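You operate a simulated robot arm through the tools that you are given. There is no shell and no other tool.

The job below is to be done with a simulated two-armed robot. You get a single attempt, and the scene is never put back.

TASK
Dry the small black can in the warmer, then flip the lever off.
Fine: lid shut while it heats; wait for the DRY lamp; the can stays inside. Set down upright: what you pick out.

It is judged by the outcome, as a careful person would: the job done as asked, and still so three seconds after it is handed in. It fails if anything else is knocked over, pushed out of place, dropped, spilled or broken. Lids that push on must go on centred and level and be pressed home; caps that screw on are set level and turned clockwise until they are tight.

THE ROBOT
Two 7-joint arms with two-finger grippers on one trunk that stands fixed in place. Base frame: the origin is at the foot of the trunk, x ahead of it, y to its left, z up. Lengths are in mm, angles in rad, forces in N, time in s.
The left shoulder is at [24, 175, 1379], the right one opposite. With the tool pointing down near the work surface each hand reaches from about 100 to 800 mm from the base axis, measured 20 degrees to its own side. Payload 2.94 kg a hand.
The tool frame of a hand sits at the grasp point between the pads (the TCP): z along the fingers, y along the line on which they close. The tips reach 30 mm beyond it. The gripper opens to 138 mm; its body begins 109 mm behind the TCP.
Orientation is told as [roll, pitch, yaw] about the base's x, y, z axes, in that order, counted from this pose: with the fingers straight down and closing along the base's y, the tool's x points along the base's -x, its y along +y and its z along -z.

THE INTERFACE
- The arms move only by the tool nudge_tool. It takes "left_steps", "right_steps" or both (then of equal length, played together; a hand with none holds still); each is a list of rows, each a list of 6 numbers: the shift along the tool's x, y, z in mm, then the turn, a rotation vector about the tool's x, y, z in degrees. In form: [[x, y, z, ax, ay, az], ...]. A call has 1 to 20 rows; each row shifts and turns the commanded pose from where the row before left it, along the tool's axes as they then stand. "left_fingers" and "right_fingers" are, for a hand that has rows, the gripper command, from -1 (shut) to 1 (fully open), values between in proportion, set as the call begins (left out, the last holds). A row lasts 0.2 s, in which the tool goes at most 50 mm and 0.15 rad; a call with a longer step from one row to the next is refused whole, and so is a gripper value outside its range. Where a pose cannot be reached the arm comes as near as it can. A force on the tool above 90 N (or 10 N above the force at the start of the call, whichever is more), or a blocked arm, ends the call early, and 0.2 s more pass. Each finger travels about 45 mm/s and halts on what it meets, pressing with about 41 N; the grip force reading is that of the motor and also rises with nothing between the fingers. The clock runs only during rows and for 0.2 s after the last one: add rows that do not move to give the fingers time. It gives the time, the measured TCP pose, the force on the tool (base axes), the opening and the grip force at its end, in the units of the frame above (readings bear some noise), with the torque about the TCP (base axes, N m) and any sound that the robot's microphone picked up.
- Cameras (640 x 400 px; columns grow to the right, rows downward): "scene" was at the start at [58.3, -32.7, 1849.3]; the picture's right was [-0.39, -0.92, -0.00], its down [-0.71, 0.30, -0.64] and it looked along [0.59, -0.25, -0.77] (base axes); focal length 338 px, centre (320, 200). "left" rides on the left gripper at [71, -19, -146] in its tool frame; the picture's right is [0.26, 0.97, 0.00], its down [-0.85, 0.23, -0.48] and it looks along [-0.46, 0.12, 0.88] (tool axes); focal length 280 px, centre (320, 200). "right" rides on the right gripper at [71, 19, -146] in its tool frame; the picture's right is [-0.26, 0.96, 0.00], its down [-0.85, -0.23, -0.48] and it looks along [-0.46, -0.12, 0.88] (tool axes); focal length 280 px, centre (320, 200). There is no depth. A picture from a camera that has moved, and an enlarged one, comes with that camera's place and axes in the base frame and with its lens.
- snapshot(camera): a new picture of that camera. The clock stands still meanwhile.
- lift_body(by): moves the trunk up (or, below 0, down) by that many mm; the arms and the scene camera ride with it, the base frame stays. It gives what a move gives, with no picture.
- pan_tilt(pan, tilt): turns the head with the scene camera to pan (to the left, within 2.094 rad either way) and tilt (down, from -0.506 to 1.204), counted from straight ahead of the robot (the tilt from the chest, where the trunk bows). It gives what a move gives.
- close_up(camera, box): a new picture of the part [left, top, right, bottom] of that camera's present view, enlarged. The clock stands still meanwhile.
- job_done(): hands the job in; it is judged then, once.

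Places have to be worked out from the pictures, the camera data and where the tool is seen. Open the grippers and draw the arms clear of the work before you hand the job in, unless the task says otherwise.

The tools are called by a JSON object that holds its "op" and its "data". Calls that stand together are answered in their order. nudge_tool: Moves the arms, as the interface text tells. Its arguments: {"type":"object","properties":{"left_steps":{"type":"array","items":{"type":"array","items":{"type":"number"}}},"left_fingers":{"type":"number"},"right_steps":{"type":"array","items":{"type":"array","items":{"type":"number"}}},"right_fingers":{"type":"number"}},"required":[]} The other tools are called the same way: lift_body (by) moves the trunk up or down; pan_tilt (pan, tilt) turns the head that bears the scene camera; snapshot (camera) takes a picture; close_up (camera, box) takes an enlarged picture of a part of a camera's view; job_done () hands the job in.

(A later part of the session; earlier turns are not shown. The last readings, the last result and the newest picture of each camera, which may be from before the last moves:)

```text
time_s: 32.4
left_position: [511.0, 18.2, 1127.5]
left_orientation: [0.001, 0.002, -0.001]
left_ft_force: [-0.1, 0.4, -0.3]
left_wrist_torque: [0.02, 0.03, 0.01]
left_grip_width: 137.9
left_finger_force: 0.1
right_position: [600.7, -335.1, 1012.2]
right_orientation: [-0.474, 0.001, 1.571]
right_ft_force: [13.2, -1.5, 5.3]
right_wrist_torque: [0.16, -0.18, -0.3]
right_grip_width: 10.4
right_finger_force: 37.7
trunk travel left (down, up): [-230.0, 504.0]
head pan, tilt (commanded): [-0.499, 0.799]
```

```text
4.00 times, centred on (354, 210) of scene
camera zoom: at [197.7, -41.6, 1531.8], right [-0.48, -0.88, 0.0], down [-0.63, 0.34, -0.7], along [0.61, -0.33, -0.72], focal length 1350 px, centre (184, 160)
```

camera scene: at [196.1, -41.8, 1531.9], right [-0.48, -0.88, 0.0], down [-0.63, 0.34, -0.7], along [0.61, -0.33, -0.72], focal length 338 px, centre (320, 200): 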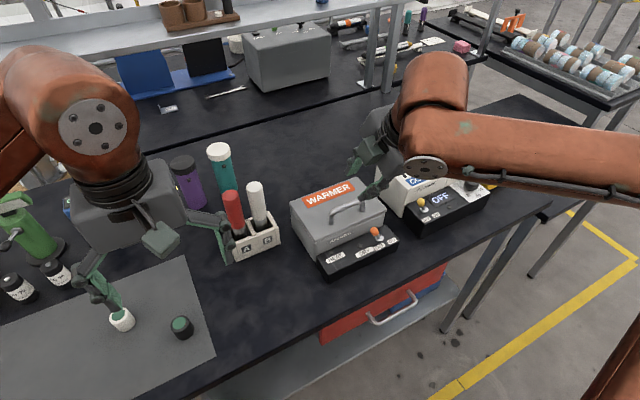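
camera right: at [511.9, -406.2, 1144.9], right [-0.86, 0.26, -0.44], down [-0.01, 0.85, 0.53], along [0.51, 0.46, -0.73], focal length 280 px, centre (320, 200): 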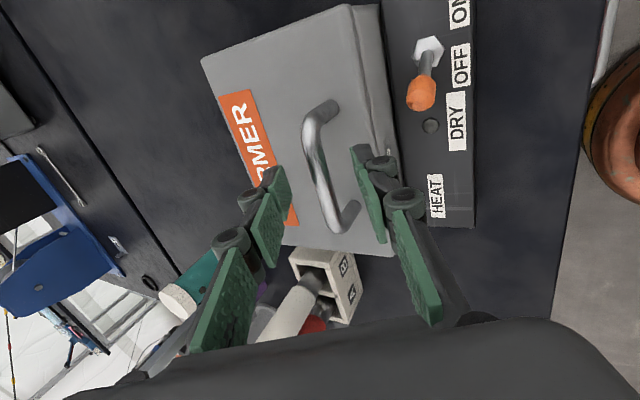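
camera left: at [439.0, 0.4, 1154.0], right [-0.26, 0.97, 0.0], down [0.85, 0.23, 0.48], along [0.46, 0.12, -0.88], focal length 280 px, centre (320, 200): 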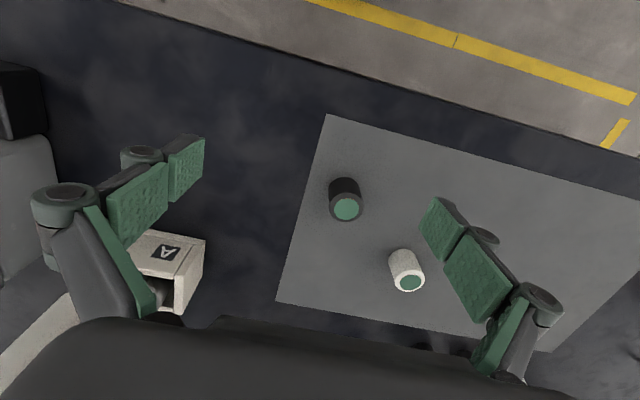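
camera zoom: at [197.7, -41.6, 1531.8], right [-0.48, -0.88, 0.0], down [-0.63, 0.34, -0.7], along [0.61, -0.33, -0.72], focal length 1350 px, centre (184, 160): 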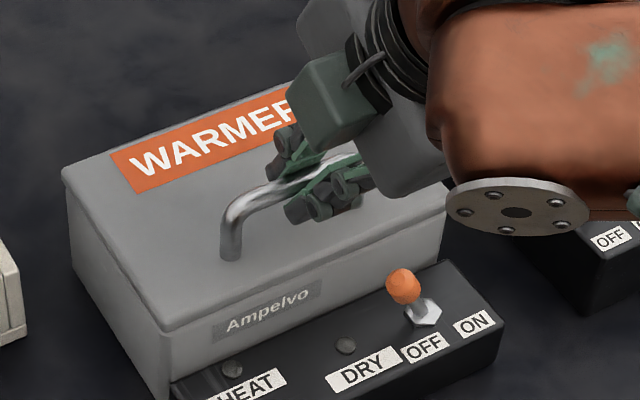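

The bar is gripped (10.4 mm). I lift it along the arc about the rear hinge in small steps, first about 10 degrees of lid opening, watching the forces.

{"op": "nudge_tool", "data": {"right_steps": [[0, -5.5, -4, 0, 0, 0], [0, -5.5, -4, 0, 0, 0], [0, -5.8, -3.8, 0, 0, 0], [0, 0, 0, 0, 0, 0]]}}

{"op": "close_up", "data": {"camera": "scene", "box": [290, 160, 418, 260]}}

```text
time_s: 33.4
left_position: [511.4, 19.0, 1127.8]
left_orientation: [0.001, 0.001, 0.0]
left_ft_force: [-0.3, 0.0, 0.1]
left_wrist_torque: [-0.01, 0.0, 0.0]
left_grip_width: 138.0
left_finger_force: 0.1
right_position: [608.4, -335.4, 1029.5]
right_orientation: [-0.468, 0.002, 1.568]
right_ft_force: [5.9, 2.7, -7.8]
right_wrist_torque: [-0.04, 0.21, -0.51]
right_grip_width: 10.7
right_finger_force: 37.4
trunk travel left (down, up): [-230.0, 504.0]
head pan, tilt (commanded): [-0.499, 0.799]
```

```text
4.00 times, centred on (354, 210) of scene
camera zoom: at [197.9, -41.5, 1531.6], right [-0.48, -0.88, 0.0], down [-0.63, 0.34, -0.7], along [0.61, -0.33, -0.72], focal length 1350 px, centre (184, 160)
```

zoom: 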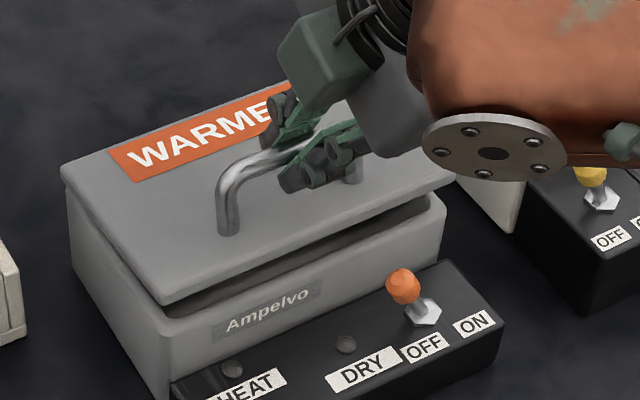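

The lid is opening on its rear hinge with small forces. I continue along the arc to about 40 degrees.

{"op": "nudge_tool", "data": {"right_steps": [[0, -6.2, -3.2, 0, 0, 0], [0, -6.2, -2.8, 0, 0, 0], [0, -6.1, -2.5, 0, 0, 0], [0, -6.5, -2, 0, 0, 0], [0, -6.6, -1.7, 0, 0, 0], [0, -6.6, -1.5, 0, 0, 0], [0, -6.8, -1, 0, 0, 0], [0, -6.8, -0.6, 0, 0, 0], [0, -6.7, -0.1, 0, 0, 0], [0, 0, 0, 0, 0, 0]]}}

{"op": "snapshot", "data": {"camera": "scene"}}

{"op": "snapshot", "data": {"camera": "right"}}

```text
time_s: 35.6
left_position: [510.6, 19.5, 1127.2]
left_orientation: [0.0, -0.001, 0.0]
left_ft_force: [0.5, 0.3, 0.5]
left_wrist_torque: [0.0, 0.03, -0.01]
left_grip_width: 137.9
left_finger_force: 0.0
right_position: [654.0, -336.1, 1070.6]
right_orientation: [-0.471, -0.002, 1.569]
right_ft_force: [-0.8, 2.5, -1.9]
right_wrist_torque: [0.13, 0.09, -0.73]
right_grip_width: 10.8
right_finger_force: 38.1
trunk travel left (down, up): [-230.0, 504.0]
head pan, tilt (commanded): [-0.499, 0.799]
```

```text
taken
camera scene: at [196.5, -41.0, 1531.8], right [-0.48, -0.88, 0.0], down [-0.63, 0.34, -0.7], along [0.61, -0.33, -0.72], focal length 338 px, centre (320, 200)
```

scene: 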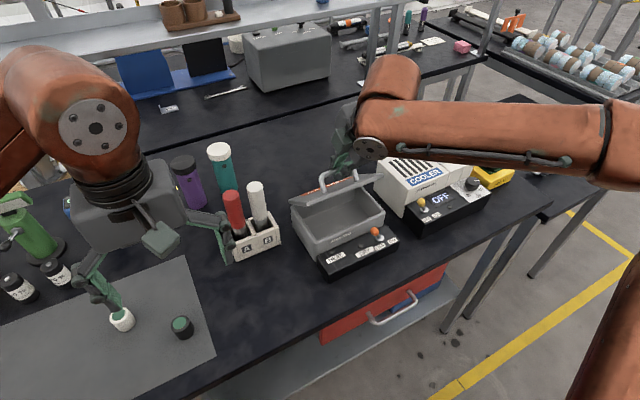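

```text
taken
camera right: at [569.7, -405.9, 1192.2], right [-0.86, 0.26, -0.44], down [-0.01, 0.85, 0.53], along [0.51, 0.46, -0.73], focal length 280 px, centre (320, 200)
```

right: 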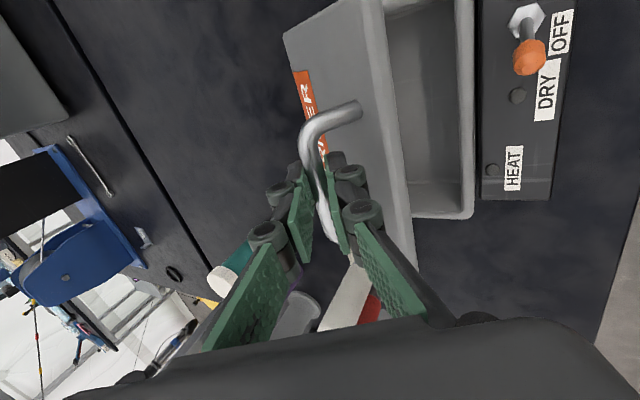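

The lid is about 40 degrees open with light forces, and the inside of the chamber shows. I go on along the arc to about 65 degrees.

{"op": "nudge_tool", "data": {"right_steps": [[0, -6.8, 0.3, 0, 0, 0], [0, -6.8, 0.6, 0, 0, 0], [0, -6.8, 1.0, 0, 0, 0], [0, -6.6, 1.4, 0, 0, 0], [0, -6.5, 1.8, 0, 0, 0], [0, -6.5, 2.1, 0, 0, 0], [0, -6.2, 2.6, 0, 0, 0], [0, 0, 0, 0, 0, 0]]}}

{"op": "snapshot", "data": {"camera": "right"}}

{"op": "close_up", "data": {"camera": "scene", "box": [270, 50, 430, 290]}}

```text
time_s: 37.4
left_position: [510.4, 18.6, 1127.6]
left_orientation: [0.0, -0.001, -0.003]
left_ft_force: [0.2, 0.2, 0.3]
left_wrist_torque: [-0.01, -0.01, 0.01]
left_grip_width: 137.8
left_finger_force: 0.0
right_position: [698.9, -336.0, 1082.7]
right_orientation: [-0.471, 0.0, 1.569]
right_ft_force: [-0.5, -3.7, 0.4]
right_wrist_torque: [-0.19, 0.06, -0.86]
right_grip_width: 10.7
right_finger_force: 38.4
trunk travel left (down, up): [-230.0, 504.0]
head pan, tilt (commanded): [-0.499, 0.799]
```

```text
taken
camera right: at [615.3, -405.8, 1205.0], right [-0.86, 0.26, -0.44], down [-0.01, 0.85, 0.53], along [0.51, 0.46, -0.73], focal length 280 px, centre (320, 200)
```

right: 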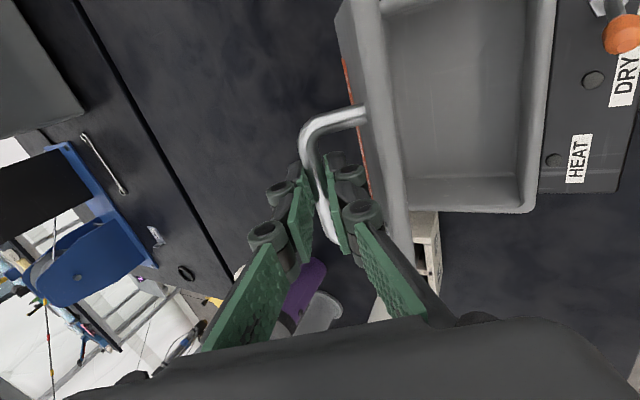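

```text
1.67 times, centred on (350, 170) of scene
camera zoom: at [196.3, -41.9, 1531.9], right [-0.48, -0.88, 0.0], down [-0.63, 0.34, -0.7], along [0.61, -0.33, -0.72], focal length 563 px, centre (270, 250)
```

zoom: 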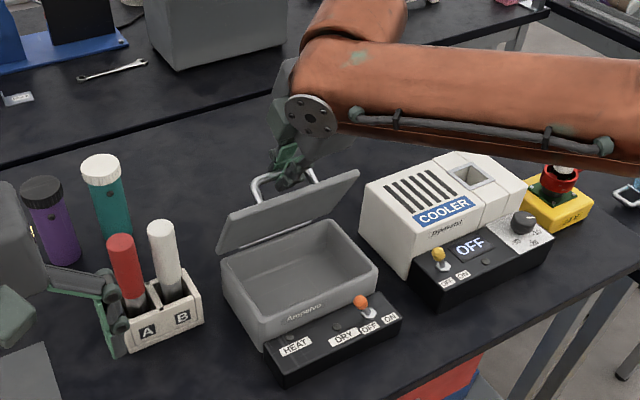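

The lid is about 62 degrees open, forces near zero. I continue the arc while turning the tool slowly toward vertical (2° per row) so the front finger keeps clear of the lid's edge.

{"op": "nudge_tool", "data": {"right_steps": [[0, -8.1, 1.9, -2, 0, 0], [0, -7.3, 3.4, -2, 0, 0], [0, -7.8, 3.9, -2, 0, 0], [0, -7.4, 4.1, -2, 0, 0], [0, -7.5, 4.4, -2, 0, 0], [0, 0, 0, 0, 0, 0]]}}

{"op": "snapshot", "data": {"camera": "right"}}

{"op": "close_up", "data": {"camera": "scene", "box": [270, 50, 430, 290]}}

```text
time_s: 38.8
left_position: [511.3, 18.4, 1127.1]
left_orientation: [0.0, 0.002, 0.001]
left_ft_force: [-0.3, -0.2, 0.5]
left_wrist_torque: [0.04, 0.01, -0.02]
left_grip_width: 138.1
left_finger_force: 0.1
right_position: [732.5, -337.3, 1081.9]
right_orientation: [-0.328, 0.0, 1.569]
right_ft_force: [-2.5, 0.3, -13.2]
right_wrist_torque: [0.29, 0.03, -0.66]
right_grip_width: 10.8
right_finger_force: 38.0
right hand out of reach, approached as far as the arm can: row 5
trunk travel left (down, up): [-230.0, 504.0]
head pan, tilt (commanded): [-0.499, 0.799]
```

```text
taken
camera right: at [667.0, -406.1, 1214.4], right [-0.91, 0.26, -0.31], down [0.07, 0.85, 0.53], along [0.4, 0.46, -0.79], focal length 280 px, centre (320, 200)
```

right: 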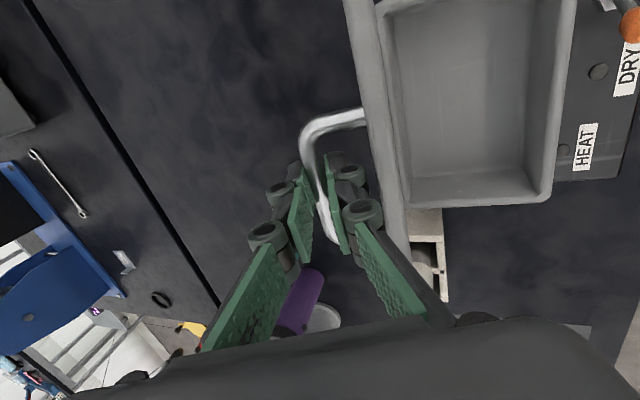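

```text
1.67 times, centred on (350, 170) of scene
camera zoom: at [197.7, -42.2, 1531.6], right [-0.48, -0.88, 0.0], down [-0.63, 0.34, -0.7], along [0.61, -0.33, -0.72], focal length 563 px, centre (270, 250)
```

zoom: 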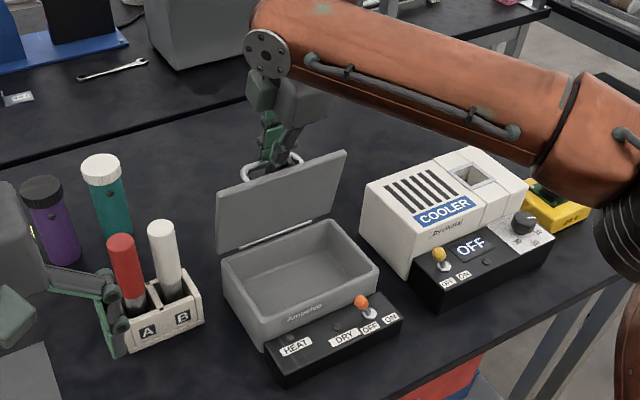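

The arm is at its limit with this tilt at about 79 degrees of lid opening. I tilt the tool forward again by 3° per row, which brings the wrist back, and carry on along the arc.

{"op": "nudge_tool", "data": {"right_steps": [[0, -7.1, 3.8, 3, 0, 0], [0, -5.6, 5.2, 3, 0, 0], [0, -4.7, 6.0, 3, 0, 0], [0, 0, 0, 0, 0, 0]]}}

{"op": "snapshot", "data": {"camera": "right"}}

{"op": "close_up", "data": {"camera": "scene", "box": [270, 50, 430, 290]}}

```text
time_s: 39.8
left_position: [504.6, 19.3, 1130.6]
left_orientation: [0.001, -0.007, 0.001]
left_ft_force: [0.0, 0.0, 0.0]
left_wrist_torque: [0.03, 0.02, 0.01]
left_grip_width: 138.0
left_finger_force: 0.0
right_position: [745.4, -335.7, 1079.6]
right_orientation: [-0.444, -0.001, 1.565]
right_ft_force: [-53.6, -1.1, 13.0]
right_wrist_torque: [1.34, 6.94, -1.19]
right_grip_width: 10.7
right_finger_force: 37.9
trunk travel left (down, up): [-230.0, 504.0]
head pan, tilt (commanded): [-0.499, 0.799]
```

```text
taken
camera right: at [664.2, -405.8, 1202.9], right [-0.87, 0.27, -0.41], down [0.01, 0.85, 0.53], along [0.49, 0.46, -0.74], focal length 280 px, centre (320, 200)
```

right: 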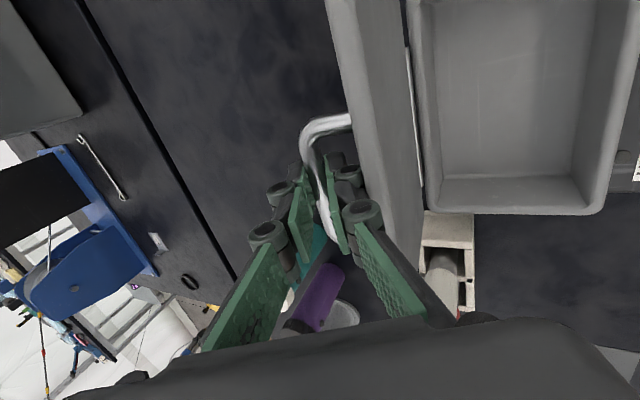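

```text
1.67 times, centred on (350, 170) of scene
camera zoom: at [187.6, -41.4, 1533.4], right [-0.48, -0.88, 0.0], down [-0.62, 0.34, -0.7], along [0.62, -0.34, -0.71], focal length 563 px, centre (270, 250)
```

zoom: 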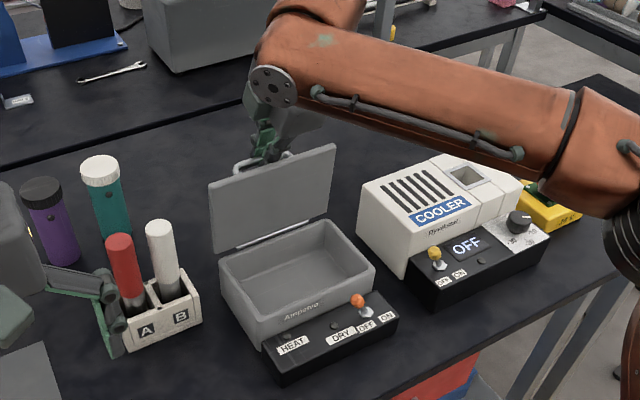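

The force jumped to 54 N, so the lid has met its stop (about 90 degrees); nothing else seems to have shifted. I back off at once to relieve the push.

{"op": "nudge_tool", "data": {"right_steps": [[0, 4.5, -2.5, 0, 0, 0], [0, 4.5, -2.5, 0, 0, 0], [0, 0, 0, 0, 0, 0], [0, 0, 0, 0, 0, 0]]}}

{"op": "close_up", "data": {"camera": "scene", "box": [270, 50, 430, 290]}}

{"op": "snapshot", "data": {"camera": "scene"}}

```text
time_s: 40.8
left_position: [508.0, 18.9, 1130.1]
left_orientation: [0.0, -0.003, 0.0]
left_ft_force: [0.0, 0.7, 0.1]
left_wrist_torque: [-0.01, 0.02, 0.01]
left_grip_width: 138.1
left_finger_force: 0.1
right_position: [740.1, -336.9, 1080.2]
right_orientation: [-0.456, 0.002, 1.568]
right_ft_force: [-24.0, -2.0, 17.2]
right_wrist_torque: [0.59, 3.51, -1.35]
right_grip_width: 10.8
right_finger_force: 37.5
trunk travel left (down, up): [-230.0, 504.0]
head pan, tilt (commanded): [-0.499, 0.799]
```

```text
1.67 times, centred on (350, 170) of scene
camera zoom: at [191.5, -40.9, 1532.7], right [-0.48, -0.88, 0.0], down [-0.63, 0.34, -0.7], along [0.61, -0.33, -0.71], focal length 563 px, centre (270, 250)
```

zoom: 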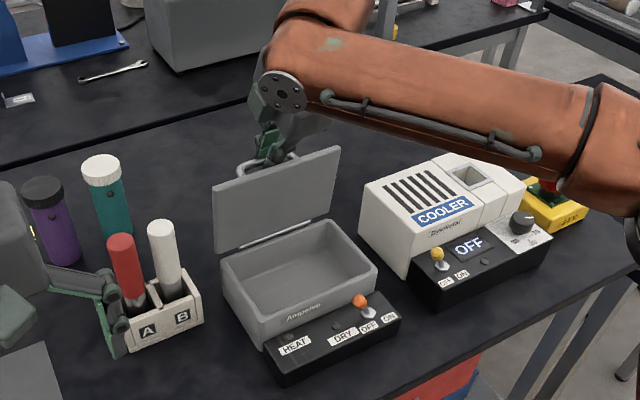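

```text
taken
camera scene: at [191.5, -40.9, 1532.7], right [-0.48, -0.88, 0.0], down [-0.63, 0.34, -0.7], along [0.61, -0.33, -0.71], focal length 338 px, centre (320, 200)
```

scene: 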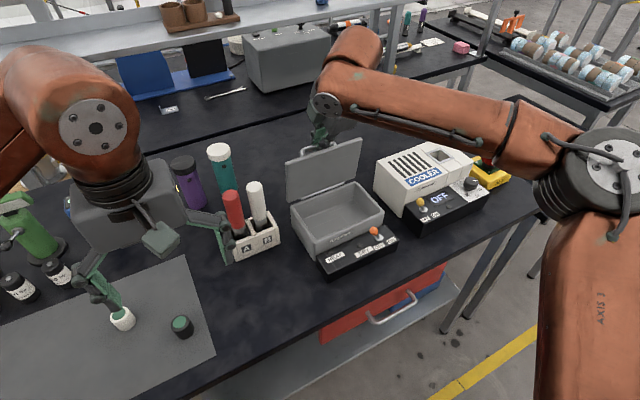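

The torque balance (force × 0.115 m ≈ torque) shows it is not a stop: the front finger has jammed on the lid's edge because I tilted the wrong way, with the lid at about 83°. I rotate the tool back toward vertical to free the jam and ease back slightly.

{"op": "nudge_tool", "data": {"right_steps": [[0, 2, -1, -3, 0, 0], [0, 2, -1, -3, 0, 0], [0, 0, 0, -2, 0, 0], [0, 0, 0, 0, 0, 0], [0, 0, 0, 0, 0, 0]]}}

{"op": "close_up", "data": {"camera": "right", "box": [220, 60, 440, 260]}}

```text
time_s: 42.0
left_position: [508.9, 19.1, 1128.9]
left_orientation: [0.0, -0.001, 0.0]
left_ft_force: [0.0, -0.5, -0.4]
left_wrist_torque: [0.01, 0.02, 0.03]
left_grip_width: 138.0
left_finger_force: 0.1
right_position: [739.2, -335.6, 1080.9]
right_orientation: [-0.357, 0.001, 1.569]
right_ft_force: [10.8, -8.6, 32.2]
right_wrist_torque: [0.92, -0.37, -0.44]
right_grip_width: 10.9
right_finger_force: 38.4
trunk travel left (down, up): [-230.0, 504.0]
head pan, tilt (commanded): [-0.499, 0.799]
```

```text
2.00 times, centred on (330, 160) of right
camera zoom: at [669.2, -406.0, 1211.1], right [-0.9, 0.26, -0.34], down [0.05, 0.85, 0.53], along [0.42, 0.46, -0.78], focal length 561 px, centre (300, 280)
```

zoom: 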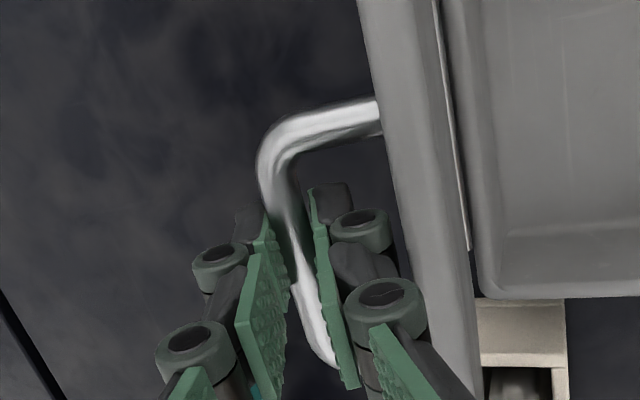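

The torque is gone; the hand presses down a bit on the bar (32 N). I ease up 4 mm, then loosen the grip slightly (about 22 mm) with the bar still caught between the fingers, to learn whether the lid stays by itself.

{"op": "nudge_tool", "data": {"right_steps": [[0, -0.7, -1.9, 0, 0, 0], [0, -0.7, -1.9, 0, 0, 0], [0, 0, 0, 0, 0, 0]]}}

```text
time_s: 42.8
left_position: [508.1, 21.3, 1128.1]
left_orientation: [-0.004, -0.002, -0.001]
left_ft_force: [-0.5, 0.1, -0.4]
left_wrist_torque: [-0.02, 0.01, -0.01]
left_grip_width: 138.1
left_finger_force: 0.0
right_position: [732.4, -336.4, 1082.4]
right_orientation: [-0.32, 0.0, 1.573]
right_ft_force: [7.9, 1.9, 31.5]
right_wrist_torque: [0.5, -0.24, -0.75]
right_grip_width: 10.7
right_finger_force: 37.6
right hand out of reach, approached as far as the arm can: row 1
trunk travel left (down, up): [-230.0, 504.0]
head pan, tilt (commanded): [-0.499, 0.799]
```

The arm is at its reach limit again here. I follow the arc back a little (−x 10, up 3) to get off the limit and relieve the vertical load.

{"op": "nudge_tool", "data": {"right_steps": [[0, 4, -3, 0, 0, 0], [0, 4, -3, 0, 0, 0], [0, 0, 0, 0, 0, 0]]}}

```text
time_s: 43.6
left_position: [508.7, 21.1, 1127.8]
left_orientation: [-0.003, -0.002, -0.001]
left_ft_force: [0.5, 0.1, -0.7]
left_wrist_torque: [0.02, -0.01, 0.0]
left_grip_width: 138.1
left_finger_force: 0.1
right_position: [722.5, -336.3, 1083.9]
right_orientation: [-0.314, -0.002, 1.571]
right_ft_force: [3.0, 4.9, 22.5]
right_wrist_torque: [0.65, -0.13, -0.66]
right_grip_width: 11.0
right_finger_force: 37.9
trunk travel left (down, up): [-230.0, 504.0]
head pan, tilt (commanded): [-0.499, 0.799]
```

{"op": "nudge_tool", "data": {"right_steps": [[0, -0.6, -2, 0, 0, 0], [0, -0.6, -2, 0, 0, 0], [0, 0, 0, 0, 0, 0]]}}

```text
time_s: 44.4
left_position: [510.5, 19.7, 1127.7]
left_orientation: [-0.002, 0.0, 0.001]
left_ft_force: [-1.2, 1.2, -0.4]
left_wrist_torque: [-0.02, -0.02, -0.04]
left_grip_width: 138.2
left_finger_force: 0.0
right_position: [721.7, -335.3, 1083.4]
right_orientation: [-0.307, 0.002, 1.57]
right_ft_force: [-1.6, 10.2, -2.0]
right_wrist_torque: [0.44, 0.08, -0.73]
right_grip_width: 11.0
right_finger_force: 38.4
trunk travel left (down, up): [-230.0, 504.0]
head pan, tilt (commanded): [-0.499, 0.799]
```

Forces are near zero now with the lid at about 74°. I loosen the grip to about 24 mm, the bar still trapped between the fingers, and look whether the lid falls onto the front finger.

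{"op": "nudge_tool", "data": {"right_steps": [[0, 0, 0, 0, 0, 0], [0, 0, 0, 0, 0, 0], [0, 0, 0, 0, 0, 0]], "right_fingers": -0.66}}

{"op": "close_up", "data": {"camera": "right", "box": [220, 60, 440, 260]}}

{"op": "close_up", "data": {"camera": "scene", "box": [270, 50, 430, 290]}}

```text
time_s: 45.2
left_position: [509.8, 17.8, 1127.0]
left_orientation: [0.0, 0.0, -0.001]
left_ft_force: [-0.4, 0.0, 0.5]
left_wrist_torque: [0.01, 0.01, -0.02]
left_grip_width: 137.8
left_finger_force: 0.0
right_position: [723.7, -338.3, 1086.1]
right_orientation: [-0.312, 0.0, 1.569]
right_ft_force: [0.0, -0.8, -0.8]
right_wrist_torque: [0.0, -0.01, 0.01]
right_grip_width: 23.5
right_finger_force: 0.4
trunk travel left (down, up): [-230.0, 504.0]
head pan, tilt (commanded): [-0.499, 0.799]
```

```text
2.00 times, centred on (330, 160) of right
camera zoom: at [659.5, -408.5, 1218.7], right [-0.92, 0.26, -0.3], down [0.07, 0.85, 0.52], along [0.39, 0.46, -0.8], focal length 561 px, centre (300, 280)
```

zoom: 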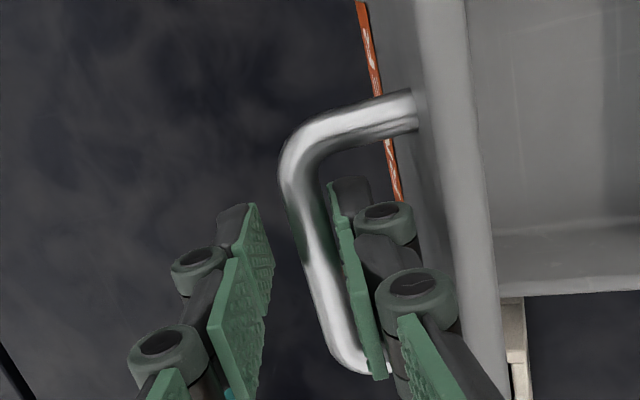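

```text
1.67 times, centred on (350, 170) of scene
camera zoom: at [196.5, -41.8, 1531.9], right [-0.48, -0.88, 0.0], down [-0.63, 0.34, -0.7], along [0.61, -0.33, -0.72], focal length 563 px, centre (270, 250)
```

zoom: 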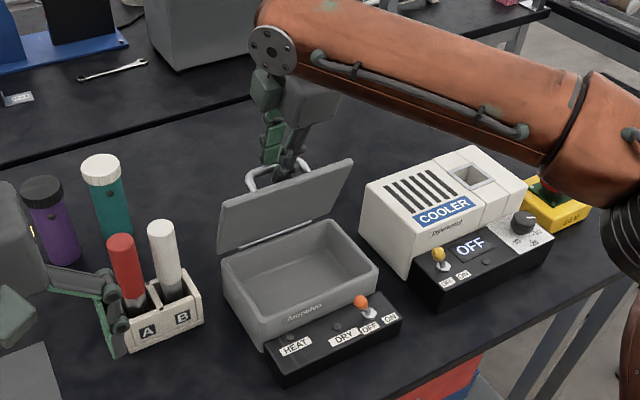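

The bar rests by the front finger; I can't tell yet if it leans on it. I shift the hand back 8 mm along the arc and see whether the bar follows.

{"op": "nudge_tool", "data": {"right_steps": [[0, 4, -1, 0, 0, 0], [0, 4, -1, 0, 0, 0], [0, 0, 0, 0, 0, 0], [0, 0, 0, 0, 0, 0]]}}

{"op": "close_up", "data": {"camera": "right", "box": [220, 60, 440, 260]}}

```text
time_s: 46.2
left_position: [511.6, 18.9, 1127.6]
left_orientation: [0.001, 0.001, -0.001]
left_ft_force: [-0.5, -0.3, 0.4]
left_wrist_torque: [-0.03, 0.01, -0.01]
left_grip_width: 138.1
left_finger_force: 0.0
right_position: [716.0, -339.7, 1086.0]
right_orientation: [-0.314, -0.001, 1.57]
right_ft_force: [0.3, 0.2, -0.2]
right_wrist_torque: [-0.01, 0.0, 0.0]
right_grip_width: 23.5
right_finger_force: 0.1
trunk travel left (down, up): [-230.0, 504.0]
head pan, tilt (commanded): [-0.499, 0.799]
```

```text
2.00 times, centred on (330, 160) of right
camera zoom: at [651.8, -409.7, 1218.9], right [-0.92, 0.26, -0.3], down [0.07, 0.85, 0.52], along [0.39, 0.46, -0.8], focal length 561 px, centre (300, 280)
```

zoom: 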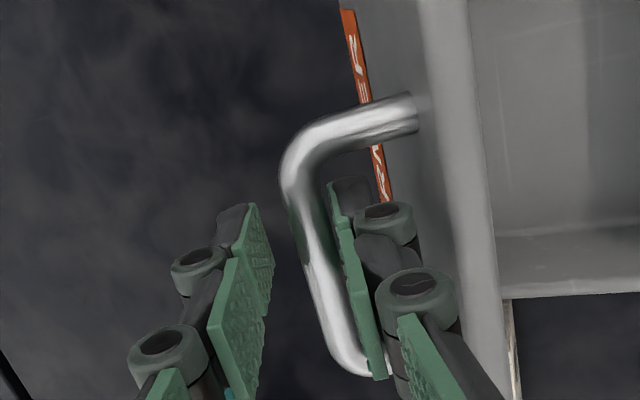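

The bar follows the finger, so the lid falls freely unless carried past vertical. The reach limit matches a sphere about the shoulder, and lowering the trunk moves the shoulders forward, so I lower it 30 with the bar loosely trapped (it just slides between the fingers), then raise the hand again.

{"op": "lift_body", "data": {"by": -25}}

{"op": "close_up", "data": {"camera": "right", "box": [220, 60, 440, 260]}}

```text
time_s: 46.9
left_position: [508.1, 18.7, 1103.1]
left_orientation: [-0.001, -0.003, -0.001]
left_ft_force: [0.2, 1.1, 0.7]
left_wrist_torque: [0.03, -0.06, 0.02]
left_grip_width: 138.1
left_finger_force: 0.0
right_position: [715.4, -338.5, 1061.4]
right_orientation: [-0.315, 0.001, 1.567]
right_ft_force: [-0.8, -0.1, 0.0]
right_wrist_torque: [-0.01, -0.07, 0.04]
right_grip_width: 24.0
right_finger_force: 0.6
trunk travel left (down, up): [-205.0, 529.0]
head pan, tilt (commanded): [-0.499, 0.799]
```

```text
2.00 times, centred on (330, 160) of right
camera zoom: at [651.0, -409.4, 1194.4], right [-0.92, 0.26, -0.3], down [0.07, 0.85, 0.52], along [0.39, 0.46, -0.8], focal length 561 px, centre (300, 280)
```

zoom: 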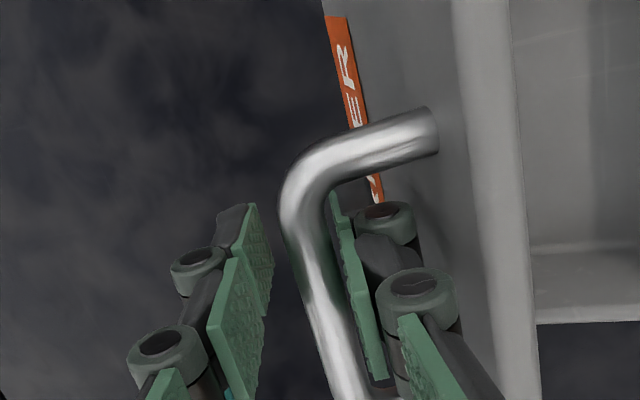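

Forces stayed near zero and the bar slid between the fingers. I raise the hand back up by 25.

{"op": "nudge_tool", "data": {"right_steps": [[0, -3.9, -11.9, 0, 0, 0], [0, -3.9, -11.9, 0, 0, 0], [0, 0, 0, 0, 0, 0]]}}

```text
time_s: 47.7
left_position: [510.3, 18.2, 1102.4]
left_orientation: [0.001, 0.001, 0.0]
left_ft_force: [-0.1, -0.1, 0.4]
left_wrist_torque: [0.03, 0.03, 0.01]
left_grip_width: 137.7
left_finger_force: 0.0
right_position: [715.7, -340.6, 1087.4]
right_orientation: [-0.314, 0.0, 1.571]
right_ft_force: [-0.3, 0.7, 0.1]
right_wrist_torque: [-0.03, -0.02, -0.04]
right_grip_width: 23.8
right_finger_force: 0.6
trunk travel left (down, up): [-205.0, 529.0]
head pan, tilt (commanded): [-0.499, 0.799]
```

Good, no limit met. I repeat the cycle: lower the trunk another 25.

{"op": "lift_body", "data": {"by": -25}}

```text
time_s: 48.5
left_position: [508.7, 19.5, 1077.7]
left_orientation: [-0.002, -0.001, 0.001]
left_ft_force: [-1.1, -0.2, -0.2]
left_wrist_torque: [0.01, -0.05, 0.01]
left_grip_width: 138.1
left_finger_force: 0.1
right_position: [715.4, -339.4, 1061.0]
right_orientation: [-0.313, 0.0, 1.571]
right_ft_force: [-1.2, -0.2, -0.5]
right_wrist_torque: [-0.05, -0.1, -0.03]
right_grip_width: 24.2
right_finger_force: 0.1
trunk travel left (down, up): [-180.0, 554.0]
head pan, tilt (commanded): [-0.499, 0.799]
```

I raise the right hand again by 25, and the left hand by 60 to keep its clearance.

{"op": "nudge_tool", "data": {"right_steps": [[0, -3.9, -11.9, 0, 0, 0], [0, -3.9, -11.9, 0, 0, 0], [0, 0, 0, 0, 0, 0]], "left_steps": [[0, 0, -30, 0, 0, 0], [0, 0, -30, 0, 0, 0], [0, 0, 0, 0, 0, 0]]}}

{"op": "snapshot", "data": {"camera": "scene"}}

{"op": "close_up", "data": {"camera": "right", "box": [220, 60, 440, 260]}}

```text
time_s: 49.2
left_position: [511.2, 16.1, 1137.2]
left_orientation: [-0.002, 0.003, -0.001]
left_ft_force: [-0.1, -0.1, -0.9]
left_wrist_torque: [-0.02, 0.06, -0.01]
left_grip_width: 138.1
left_finger_force: 0.0
right_position: [715.9, -338.8, 1085.9]
right_orientation: [-0.312, 0.0, 1.57]
right_ft_force: [0.0, 0.4, 0.3]
right_wrist_torque: [-0.03, -0.03, -0.03]
right_grip_width: 23.9
right_finger_force: 0.6
trunk travel left (down, up): [-180.0, 554.0]
head pan, tilt (commanded): [-0.499, 0.799]
```

```text
taken
camera scene: at [239.8, -41.5, 1477.7], right [-0.48, -0.88, 0.0], down [-0.63, 0.34, -0.7], along [0.61, -0.33, -0.72], focal length 338 px, centre (320, 200)
```

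scene: 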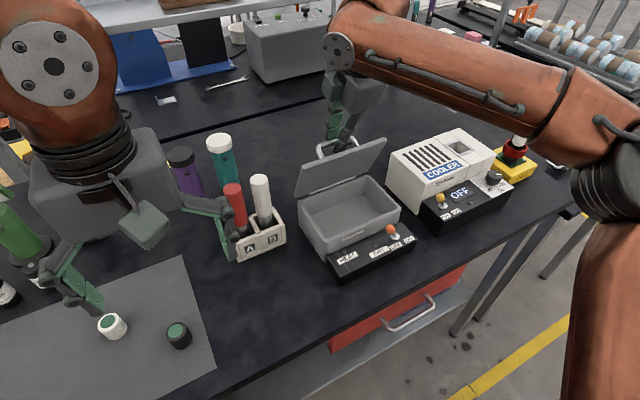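

```text
2.00 times, centred on (330, 160) of right
camera zoom: at [652.8, -408.5, 1219.4], right [-0.92, 0.26, -0.3], down [0.07, 0.85, 0.52], along [0.39, 0.46, -0.8], focal length 561 px, centre (300, 280)
```

zoom: 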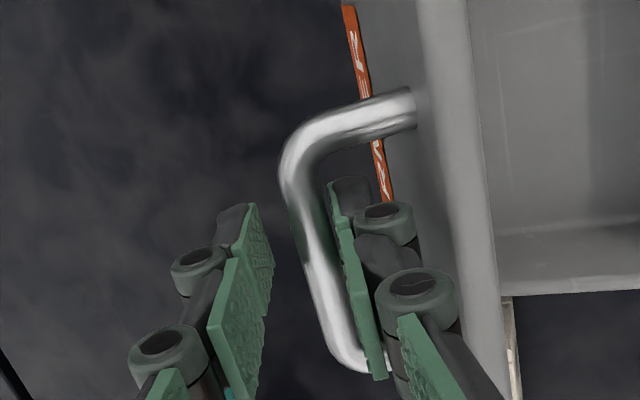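

The shoulders are now about 44 mm farther forward. I push the bar on along the arc, loosely trapped, toward vertical.

{"op": "nudge_tool", "data": {"right_steps": [[0, -8.7, 1.8, -1, 0, 0], [0, -7.7, 3.3, -1, 0, 0], [0, -7.7, 3.8, -1, 0, 0], [0, -7.2, 4.0, -0.5, 0, 0], [0, -7.0, 4.5, -0.5, 0, 0], [0, 0, 0, 0, 0, 0]]}}

{"op": "close_up", "data": {"camera": "right", "box": [220, 60, 440, 260]}}

{"op": "close_up", "data": {"camera": "scene", "box": [270, 70, 430, 290]}}

```text
time_s: 50.6
left_position: [510.7, 19.5, 1137.6]
left_orientation: [-0.003, -0.002, 0.001]
left_ft_force: [0.0, 0.0, 0.3]
left_wrist_torque: [0.01, 0.0, 0.02]
left_grip_width: 138.1
left_finger_force: 0.2
right_position: [726.6, -352.3, 1086.7]
right_orientation: [-0.251, -0.003, 1.576]
right_ft_force: [0.1, 32.9, -0.1]
right_wrist_torque: [0.57, -0.07, -0.3]
right_grip_width: 23.5
right_finger_force: 0.0
right hand out of reach, approached as far as the arm can: row 2, 3, 4, 5
trunk travel left (down, up): [-180.0, 554.0]
head pan, tilt (commanded): [-0.499, 0.799]
```

```text
2.00 times, centred on (330, 160) of right
camera zoom: at [670.5, -422.7, 1222.6], right [-0.94, 0.26, -0.24], down [0.1, 0.85, 0.52], along [0.34, 0.46, -0.82], focal length 561 px, centre (300, 280)
```

zoom: 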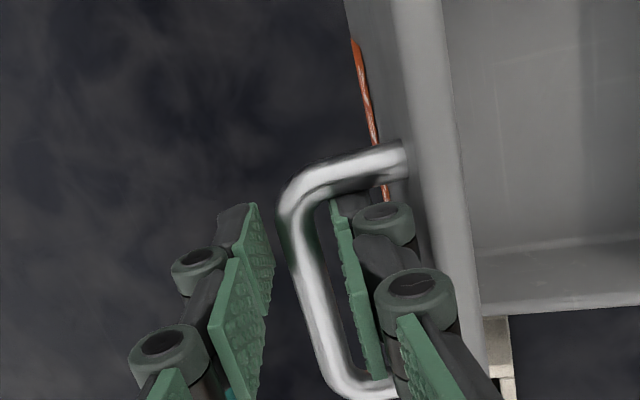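

```text
1.82 times, centred on (350, 180) of scene
camera zoom: at [239.4, -35.1, 1478.0], right [-0.48, -0.88, 0.0], down [-0.63, 0.34, -0.7], along [0.61, -0.34, -0.72], focal length 614 px, centre (266, 236)
```

zoom: 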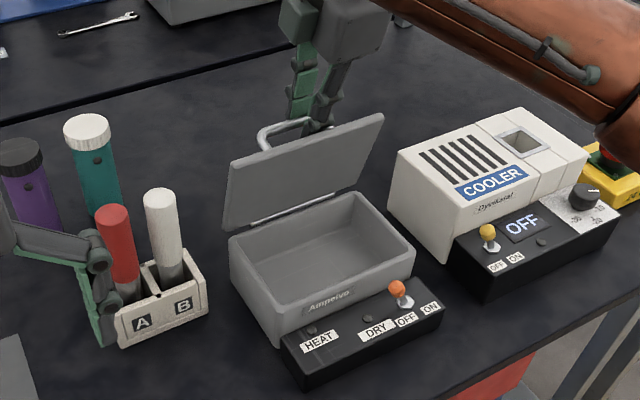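

The hand hit the limit early and slid sideways against the handle's post (33 N), so I first relieve that: back toward +y and slightly -x.

{"op": "nudge_tool", "data": {"right_steps": [[-5, 4, 0, 0, 0, 0], [-5, 4, 0, 0, 0, 0], [-5, 0, 0, 0, 0, 0], [0, 0, 0, 0, 0, 0]]}}

{"op": "close_up", "data": {"camera": "scene", "box": [270, 70, 430, 290]}}

```text
time_s: 51.6
left_position: [509.0, 17.7, 1139.2]
left_orientation: [0.0, -0.001, 0.002]
left_ft_force: [-0.5, -0.8, 0.7]
left_wrist_torque: [0.02, 0.0, 0.02]
left_grip_width: 138.0
left_finger_force: 0.1
right_position: [717.3, -345.4, 1081.9]
right_orientation: [-0.242, -0.001, 1.57]
right_ft_force: [-0.3, 0.1, -1.8]
right_wrist_torque: [-0.07, 0.03, -0.04]
right_grip_width: 23.8
right_finger_force: 0.0
trunk travel left (down, up): [-180.0, 554.0]
head pan, tilt (commanded): [-0.499, 0.799]
```

```text
1.82 times, centred on (350, 180) of scene
camera zoom: at [238.6, -41.3, 1478.0], right [-0.48, -0.88, 0.0], down [-0.63, 0.34, -0.7], along [0.61, -0.33, -0.72], focal length 614 px, centre (266, 236)
```

zoom: 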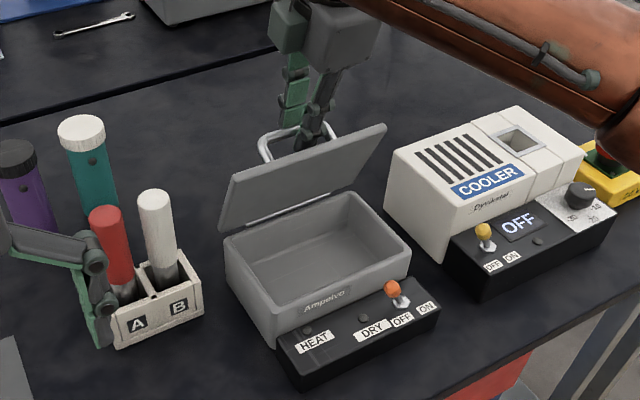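

The side load is gone and everything is in place. I now raise the hand so the bar sits near the finger tips and tilt forward to about 25°, which keeps the knuckles clear of the lid edge and the wrist nearer.

{"op": "nudge_tool", "data": {"right_steps": [[-3, -0.3, -8, 3, 0, 0], [-3, -0.3, -8, 3, 0, 0], [-3, -2.6, 1.4, 2.5, 0, 0], [0, -2.6, 1.4, 2.5, 0, 0], [0, 0, 0, 0, 0, 0]]}}

{"op": "close_up", "data": {"camera": "right", "box": [220, 60, 440, 260]}}

```text
time_s: 52.9
left_position: [510.2, 16.0, 1138.8]
left_orientation: [-0.001, -0.001, 0.0]
left_ft_force: [-0.8, -0.2, 0.2]
left_wrist_torque: [0.02, -0.01, -0.02]
left_grip_width: 137.9
left_finger_force: 0.0
right_position: [720.1, -335.4, 1096.9]
right_orientation: [-0.437, 0.0, 1.569]
right_ft_force: [0.0, -0.2, -0.3]
right_wrist_torque: [-0.01, 0.0, 0.0]
right_grip_width: 24.0
right_finger_force: 0.1
trunk travel left (down, up): [-180.0, 554.0]
head pan, tilt (commanded): [-0.499, 0.799]
```

```text
2.00 times, centred on (330, 160) of right
camera zoom: at [640.0, -405.5, 1220.4], right [-0.87, 0.26, -0.41], down [0.01, 0.85, 0.53], along [0.49, 0.46, -0.74], focal length 561 px, centre (300, 280)
```

zoom: 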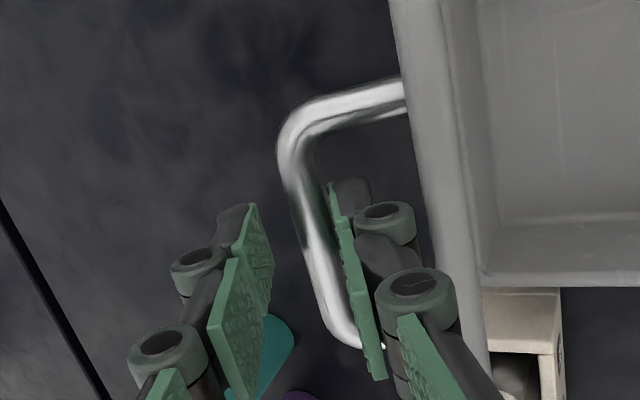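

The bar now sits near the finger tips with room between knuckles and lid. I continue along the arc to about 83°.

{"op": "nudge_tool", "data": {"right_steps": [[0, -4.9, 3.2, 0.5, 0, 0], [0, -4.9, 3.2, 0.5, 0, 0], [0, -3.9, 3.25, 0, 0, 0], [0, -3.9, 3.25, 0, 0, 0], [0, 0, 0, 0, 0, 0]]}}

{"op": "close_up", "data": {"camera": "right", "box": [220, 60, 440, 260]}}

```text
time_s: 54.0
left_position: [507.1, 17.2, 1140.6]
left_orientation: [0.0, -0.002, -0.004]
left_ft_force: [-0.3, -0.9, 0.3]
left_wrist_torque: [-0.01, -0.01, -0.01]
left_grip_width: 138.2
left_finger_force: 0.1
right_position: [737.3, -337.4, 1094.9]
right_orientation: [-0.453, 0.0, 1.569]
right_ft_force: [-9.7, -0.7, 7.5]
right_wrist_torque: [0.15, 1.52, -0.32]
right_grip_width: 26.5
right_finger_force: 2.0
trunk travel left (down, up): [-180.0, 554.0]
head pan, tilt (commanded): [-0.499, 0.799]
```

```text
2.00 times, centred on (330, 160) of right
camera zoom: at [656.9, -406.2, 1217.2], right [-0.87, 0.26, -0.42], down [0.0, 0.85, 0.53], along [0.5, 0.46, -0.74], focal length 561 px, centre (300, 280)
```

zoom: 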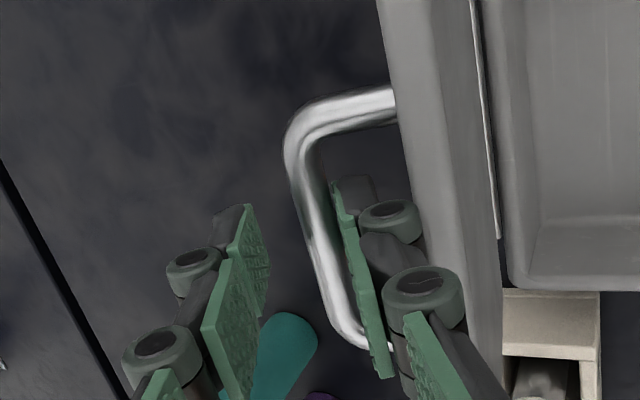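

A small couple (1.5 N m) has appeared again near 82–83°, so either a knuckle touches the lid edge or the lid is at its stop. I look closely at both before deciding.

{"op": "close_up", "data": {"camera": "scene", "box": [280, 90, 408, 190]}}

{"op": "close_up", "data": {"camera": "right", "box": [300, 120, 440, 220]}}

{"op": "snapshot", "data": {"camera": "right"}}

```text
4.00 times, centred on (344, 140) of scene
camera zoom: at [236.8, -41.0, 1478.4], right [-0.48, -0.88, 0.0], down [-0.63, 0.34, -0.7], along [0.61, -0.33, -0.72], focal length 1350 px, centre (224, 440)
```

zoom: 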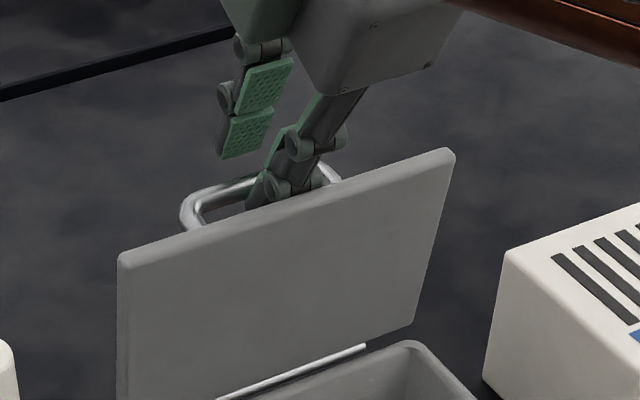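

```text
4.00 times, centred on (370, 170) of right
camera zoom: at [656.9, -406.2, 1217.2], right [-0.87, 0.26, -0.42], down [0.0, 0.85, 0.53], along [0.5, 0.46, -0.74], focal length 1122 px, centre (120, 320)
```

zoom: 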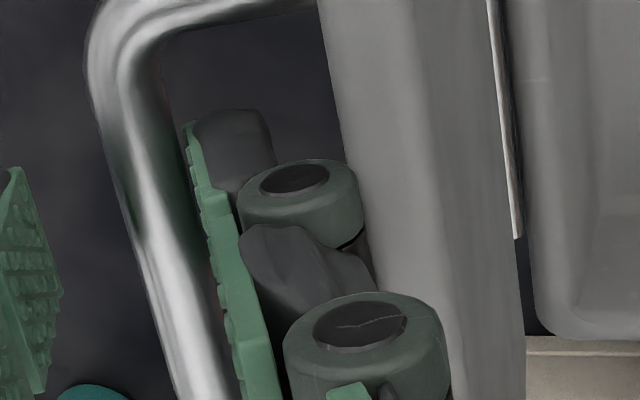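

```text
taken
camera right: at [656.9, -406.2, 1217.2], right [-0.87, 0.26, -0.42], down [0.0, 0.85, 0.53], along [0.5, 0.46, -0.74], focal length 280 px, centre (320, 200)
```

right: 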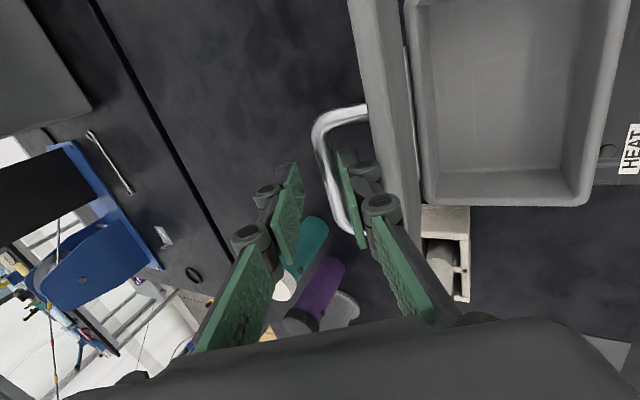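

My geometry shows knuckle 1 wedged between bar and lid edge at about 84°, so the right hand alone cannot carry the lid past vertical. I will prop the lid's inner face with the left fist, then push it over; first I ease the right hand back 4 mm and close the left fingers.

{"op": "nudge_tool", "data": {"right_steps": [[0, 1.6, -1.3, 0, 0, 0], [0, 1.6, -1.3, 0, 0, 0], [0, 0, 0, 0, 0, 0], [0, 0, 0, 0, 0, 0], [0, 0, 0, 0, 0, 0], [0, 0, 0, 0, 0, 0], [0, 0, 0, 0, 0, 0], [0, 0, 0, 0, 0, 0]], "left_steps": [[0, 0, 0, 0, 0, 0], [0, 0, 0, 0, 0, 0], [0, 0, 0, 0, 0, 0], [0, 0, 0, 0, 0, 0], [0, 0, 0, 0, 0, 0], [0, 0, 0, 0, 0, 0], [0, 0, 0, 0, 0, 0], [0, 0, 0, 0, 0, 0]], "left_fingers": -1}}

```text
time_s: 55.9
left_position: [509.1, 15.1, 1138.9]
left_orientation: [0.0, 0.001, 0.0]
left_ft_force: [0.2, 0.5, 0.0]
left_wrist_torque: [-0.01, 0.0, -0.01]
left_grip_width: 0.0
left_finger_force: 23.6
right_position: [736.5, -335.6, 1094.6]
right_orientation: [-0.453, -0.001, 1.569]
right_ft_force: [-2.5, -2.9, 1.1]
right_wrist_torque: [-0.02, 0.48, -0.16]
right_grip_width: 24.7
right_finger_force: 0.7
trunk travel left (down, up): [-180.0, 554.0]
head pan, tilt (commanded): [-0.499, 0.799]
```

The right hand now holds the lid unloaded at about 82°. I move the closed left hand over toward the warmer while yawing it 40° to the right, staying high.

{"op": "nudge_tool", "data": {"left_steps": [[-10.2, -20, 2, 0, 0, 8], [-12.9, -18.4, 2, 0, 0, 8], [-15.3, -16.4, 2, 0, 0, 8], [-17.4, -14.1, 2, 0, 0, 8], [-19.2, -11.6, 2, 0, 0, 8], [0, 0, 0, 0, 0, 0]]}}

```text
time_s: 57.2
left_position: [560.7, -79.9, 1128.7]
left_orientation: [0.0, -0.001, -0.699]
left_ft_force: [0.3, -0.1, -0.1]
left_wrist_torque: [0.01, -0.01, 0.0]
left_grip_width: 0.0
left_finger_force: 28.6
right_position: [736.8, -336.9, 1093.6]
right_orientation: [-0.452, 0.001, 1.57]
right_ft_force: [-4.0, -0.5, 1.7]
right_wrist_torque: [-0.05, 0.44, -0.23]
right_grip_width: 25.0
right_finger_force: 0.9
trunk travel left (down, up): [-180.0, 554.0]
head pan, tilt (commanded): [-0.499, 0.799]
```

The left hand is at (561, -80, 1129) with the yaw done. I now tilt its fingers 60° forward while moving toward (640, -205, 1090).

{"op": "nudge_tool", "data": {"left_steps": [[-17.3, -5.1, 4.9, 0, -7.5, 0], [-16.5, -5.1, 7.1, 0, -7.5, 0], [-15.4, -5.1, 9.2, 0, -7.5, 0], [-14.1, -5.1, 11.1, 0, -7.5, 0], [-12.5, -5.1, 12.9, 0, -7.5, 0], [0, 0, 0, 0, 0, 0]]}}

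{"op": "snapshot", "data": {"camera": "scene"}}

{"op": "snapshot", "data": {"camera": "left"}}

```text
time_s: 58.6
left_position: [611.4, -155.6, 1103.1]
left_orientation: [0.001, -0.657, -0.698]
left_ft_force: [-0.6, 0.9, -1.7]
left_wrist_torque: [0.02, 0.0, -0.01]
left_grip_width: 0.0
left_finger_force: 29.0
right_position: [736.6, -336.4, 1093.9]
right_orientation: [-0.454, -0.001, 1.568]
right_ft_force: [-3.8, -0.8, 0.6]
right_wrist_torque: [0.03, 0.41, -0.11]
right_grip_width: 25.2
right_finger_force: 1.2
trunk travel left (down, up): [-180.0, 554.0]
head pan, tilt (commanded): [-0.499, 0.799]
```

```text
taken
camera scene: at [238.6, -41.6, 1478.0], right [-0.48, -0.88, 0.0], down [-0.63, 0.34, -0.7], along [0.61, -0.33, -0.72], focal length 338 px, centre (320, 200)
```

scene: 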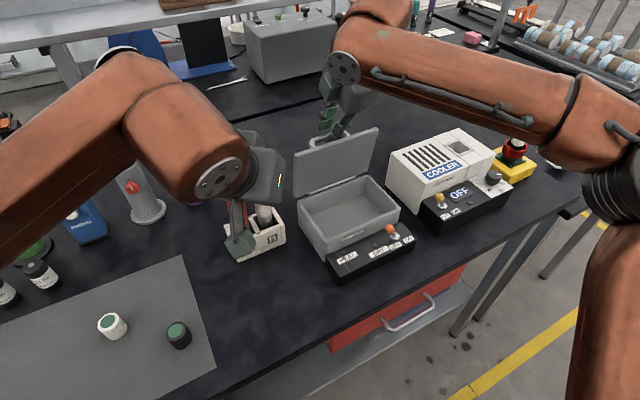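

```text
taken
camera left: at [487.8, -76.4, 1175.7], right [0.46, 0.87, -0.16], down [0.44, -0.07, 0.89], along [0.77, -0.48, -0.42], focal length 280 px, centre (320, 200)
```

left: 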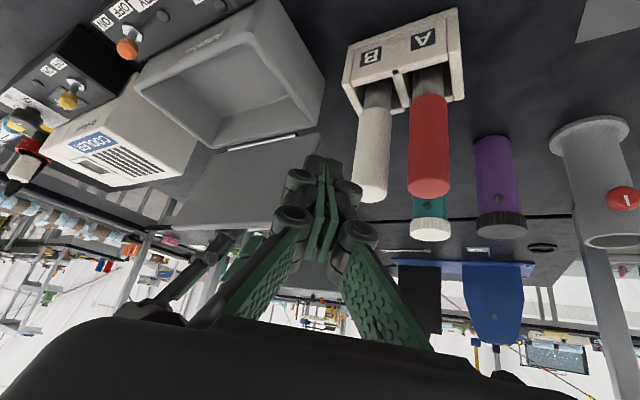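

No limits met. I finish the tilt to 60° with the last three rows.

{"op": "nudge_tool", "data": {"left_steps": [[-10.7, -5.1, 14.4, 0, -7.5, 0], [-8.7, -5.1, 15.7, 0, -7.5, 0], [-6.6, -5.1, 16.7, 0, -7.5, 0], [0, 0, 0, 0, 0, 0]]}}

{"op": "snapshot", "data": {"camera": "scene"}}

{"op": "snapshot", "data": {"camera": "left"}}

```text
time_s: 59.6
left_position: [642.8, -200.1, 1087.0]
left_orientation: [0.001, -1.049, -0.697]
left_ft_force: [-0.2, 0.2, 1.0]
left_wrist_torque: [0.01, 0.02, 0.0]
left_grip_width: 0.2
left_finger_force: 28.4
right_position: [737.2, -336.6, 1094.0]
right_orientation: [-0.455, -0.001, 1.568]
right_ft_force: [-2.6, 0.0, -0.6]
right_wrist_torque: [0.04, 0.41, -0.14]
right_grip_width: 25.2
right_finger_force: 1.1
trunk travel left (down, up): [-180.0, 554.0]
head pan, tilt (commanded): [-0.499, 0.799]
```

```text
taken
camera scene: at [238.6, -41.6, 1478.0], right [-0.48, -0.88, 0.0], down [-0.63, 0.34, -0.7], along [0.61, -0.33, -0.72], focal length 338 px, centre (320, 200)
```

scene: 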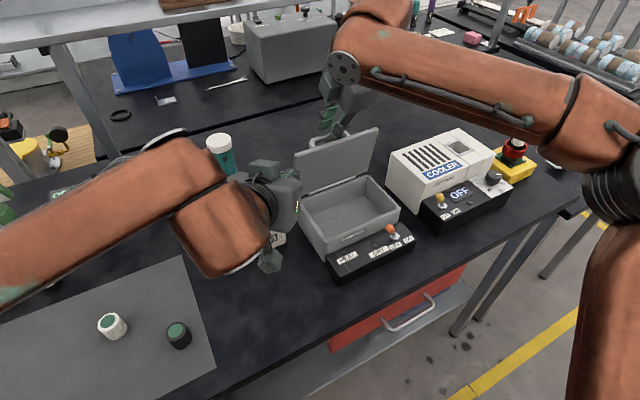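

```text
taken
camera left: at [505.9, -110.0, 1100.2], right [0.52, 0.82, -0.23], down [0.16, 0.17, 0.97], along [0.84, -0.54, -0.04], focal length 280 px, centre (320, 200)
```

left: 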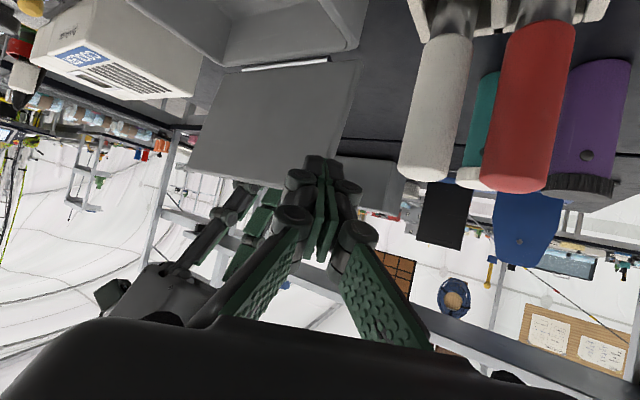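

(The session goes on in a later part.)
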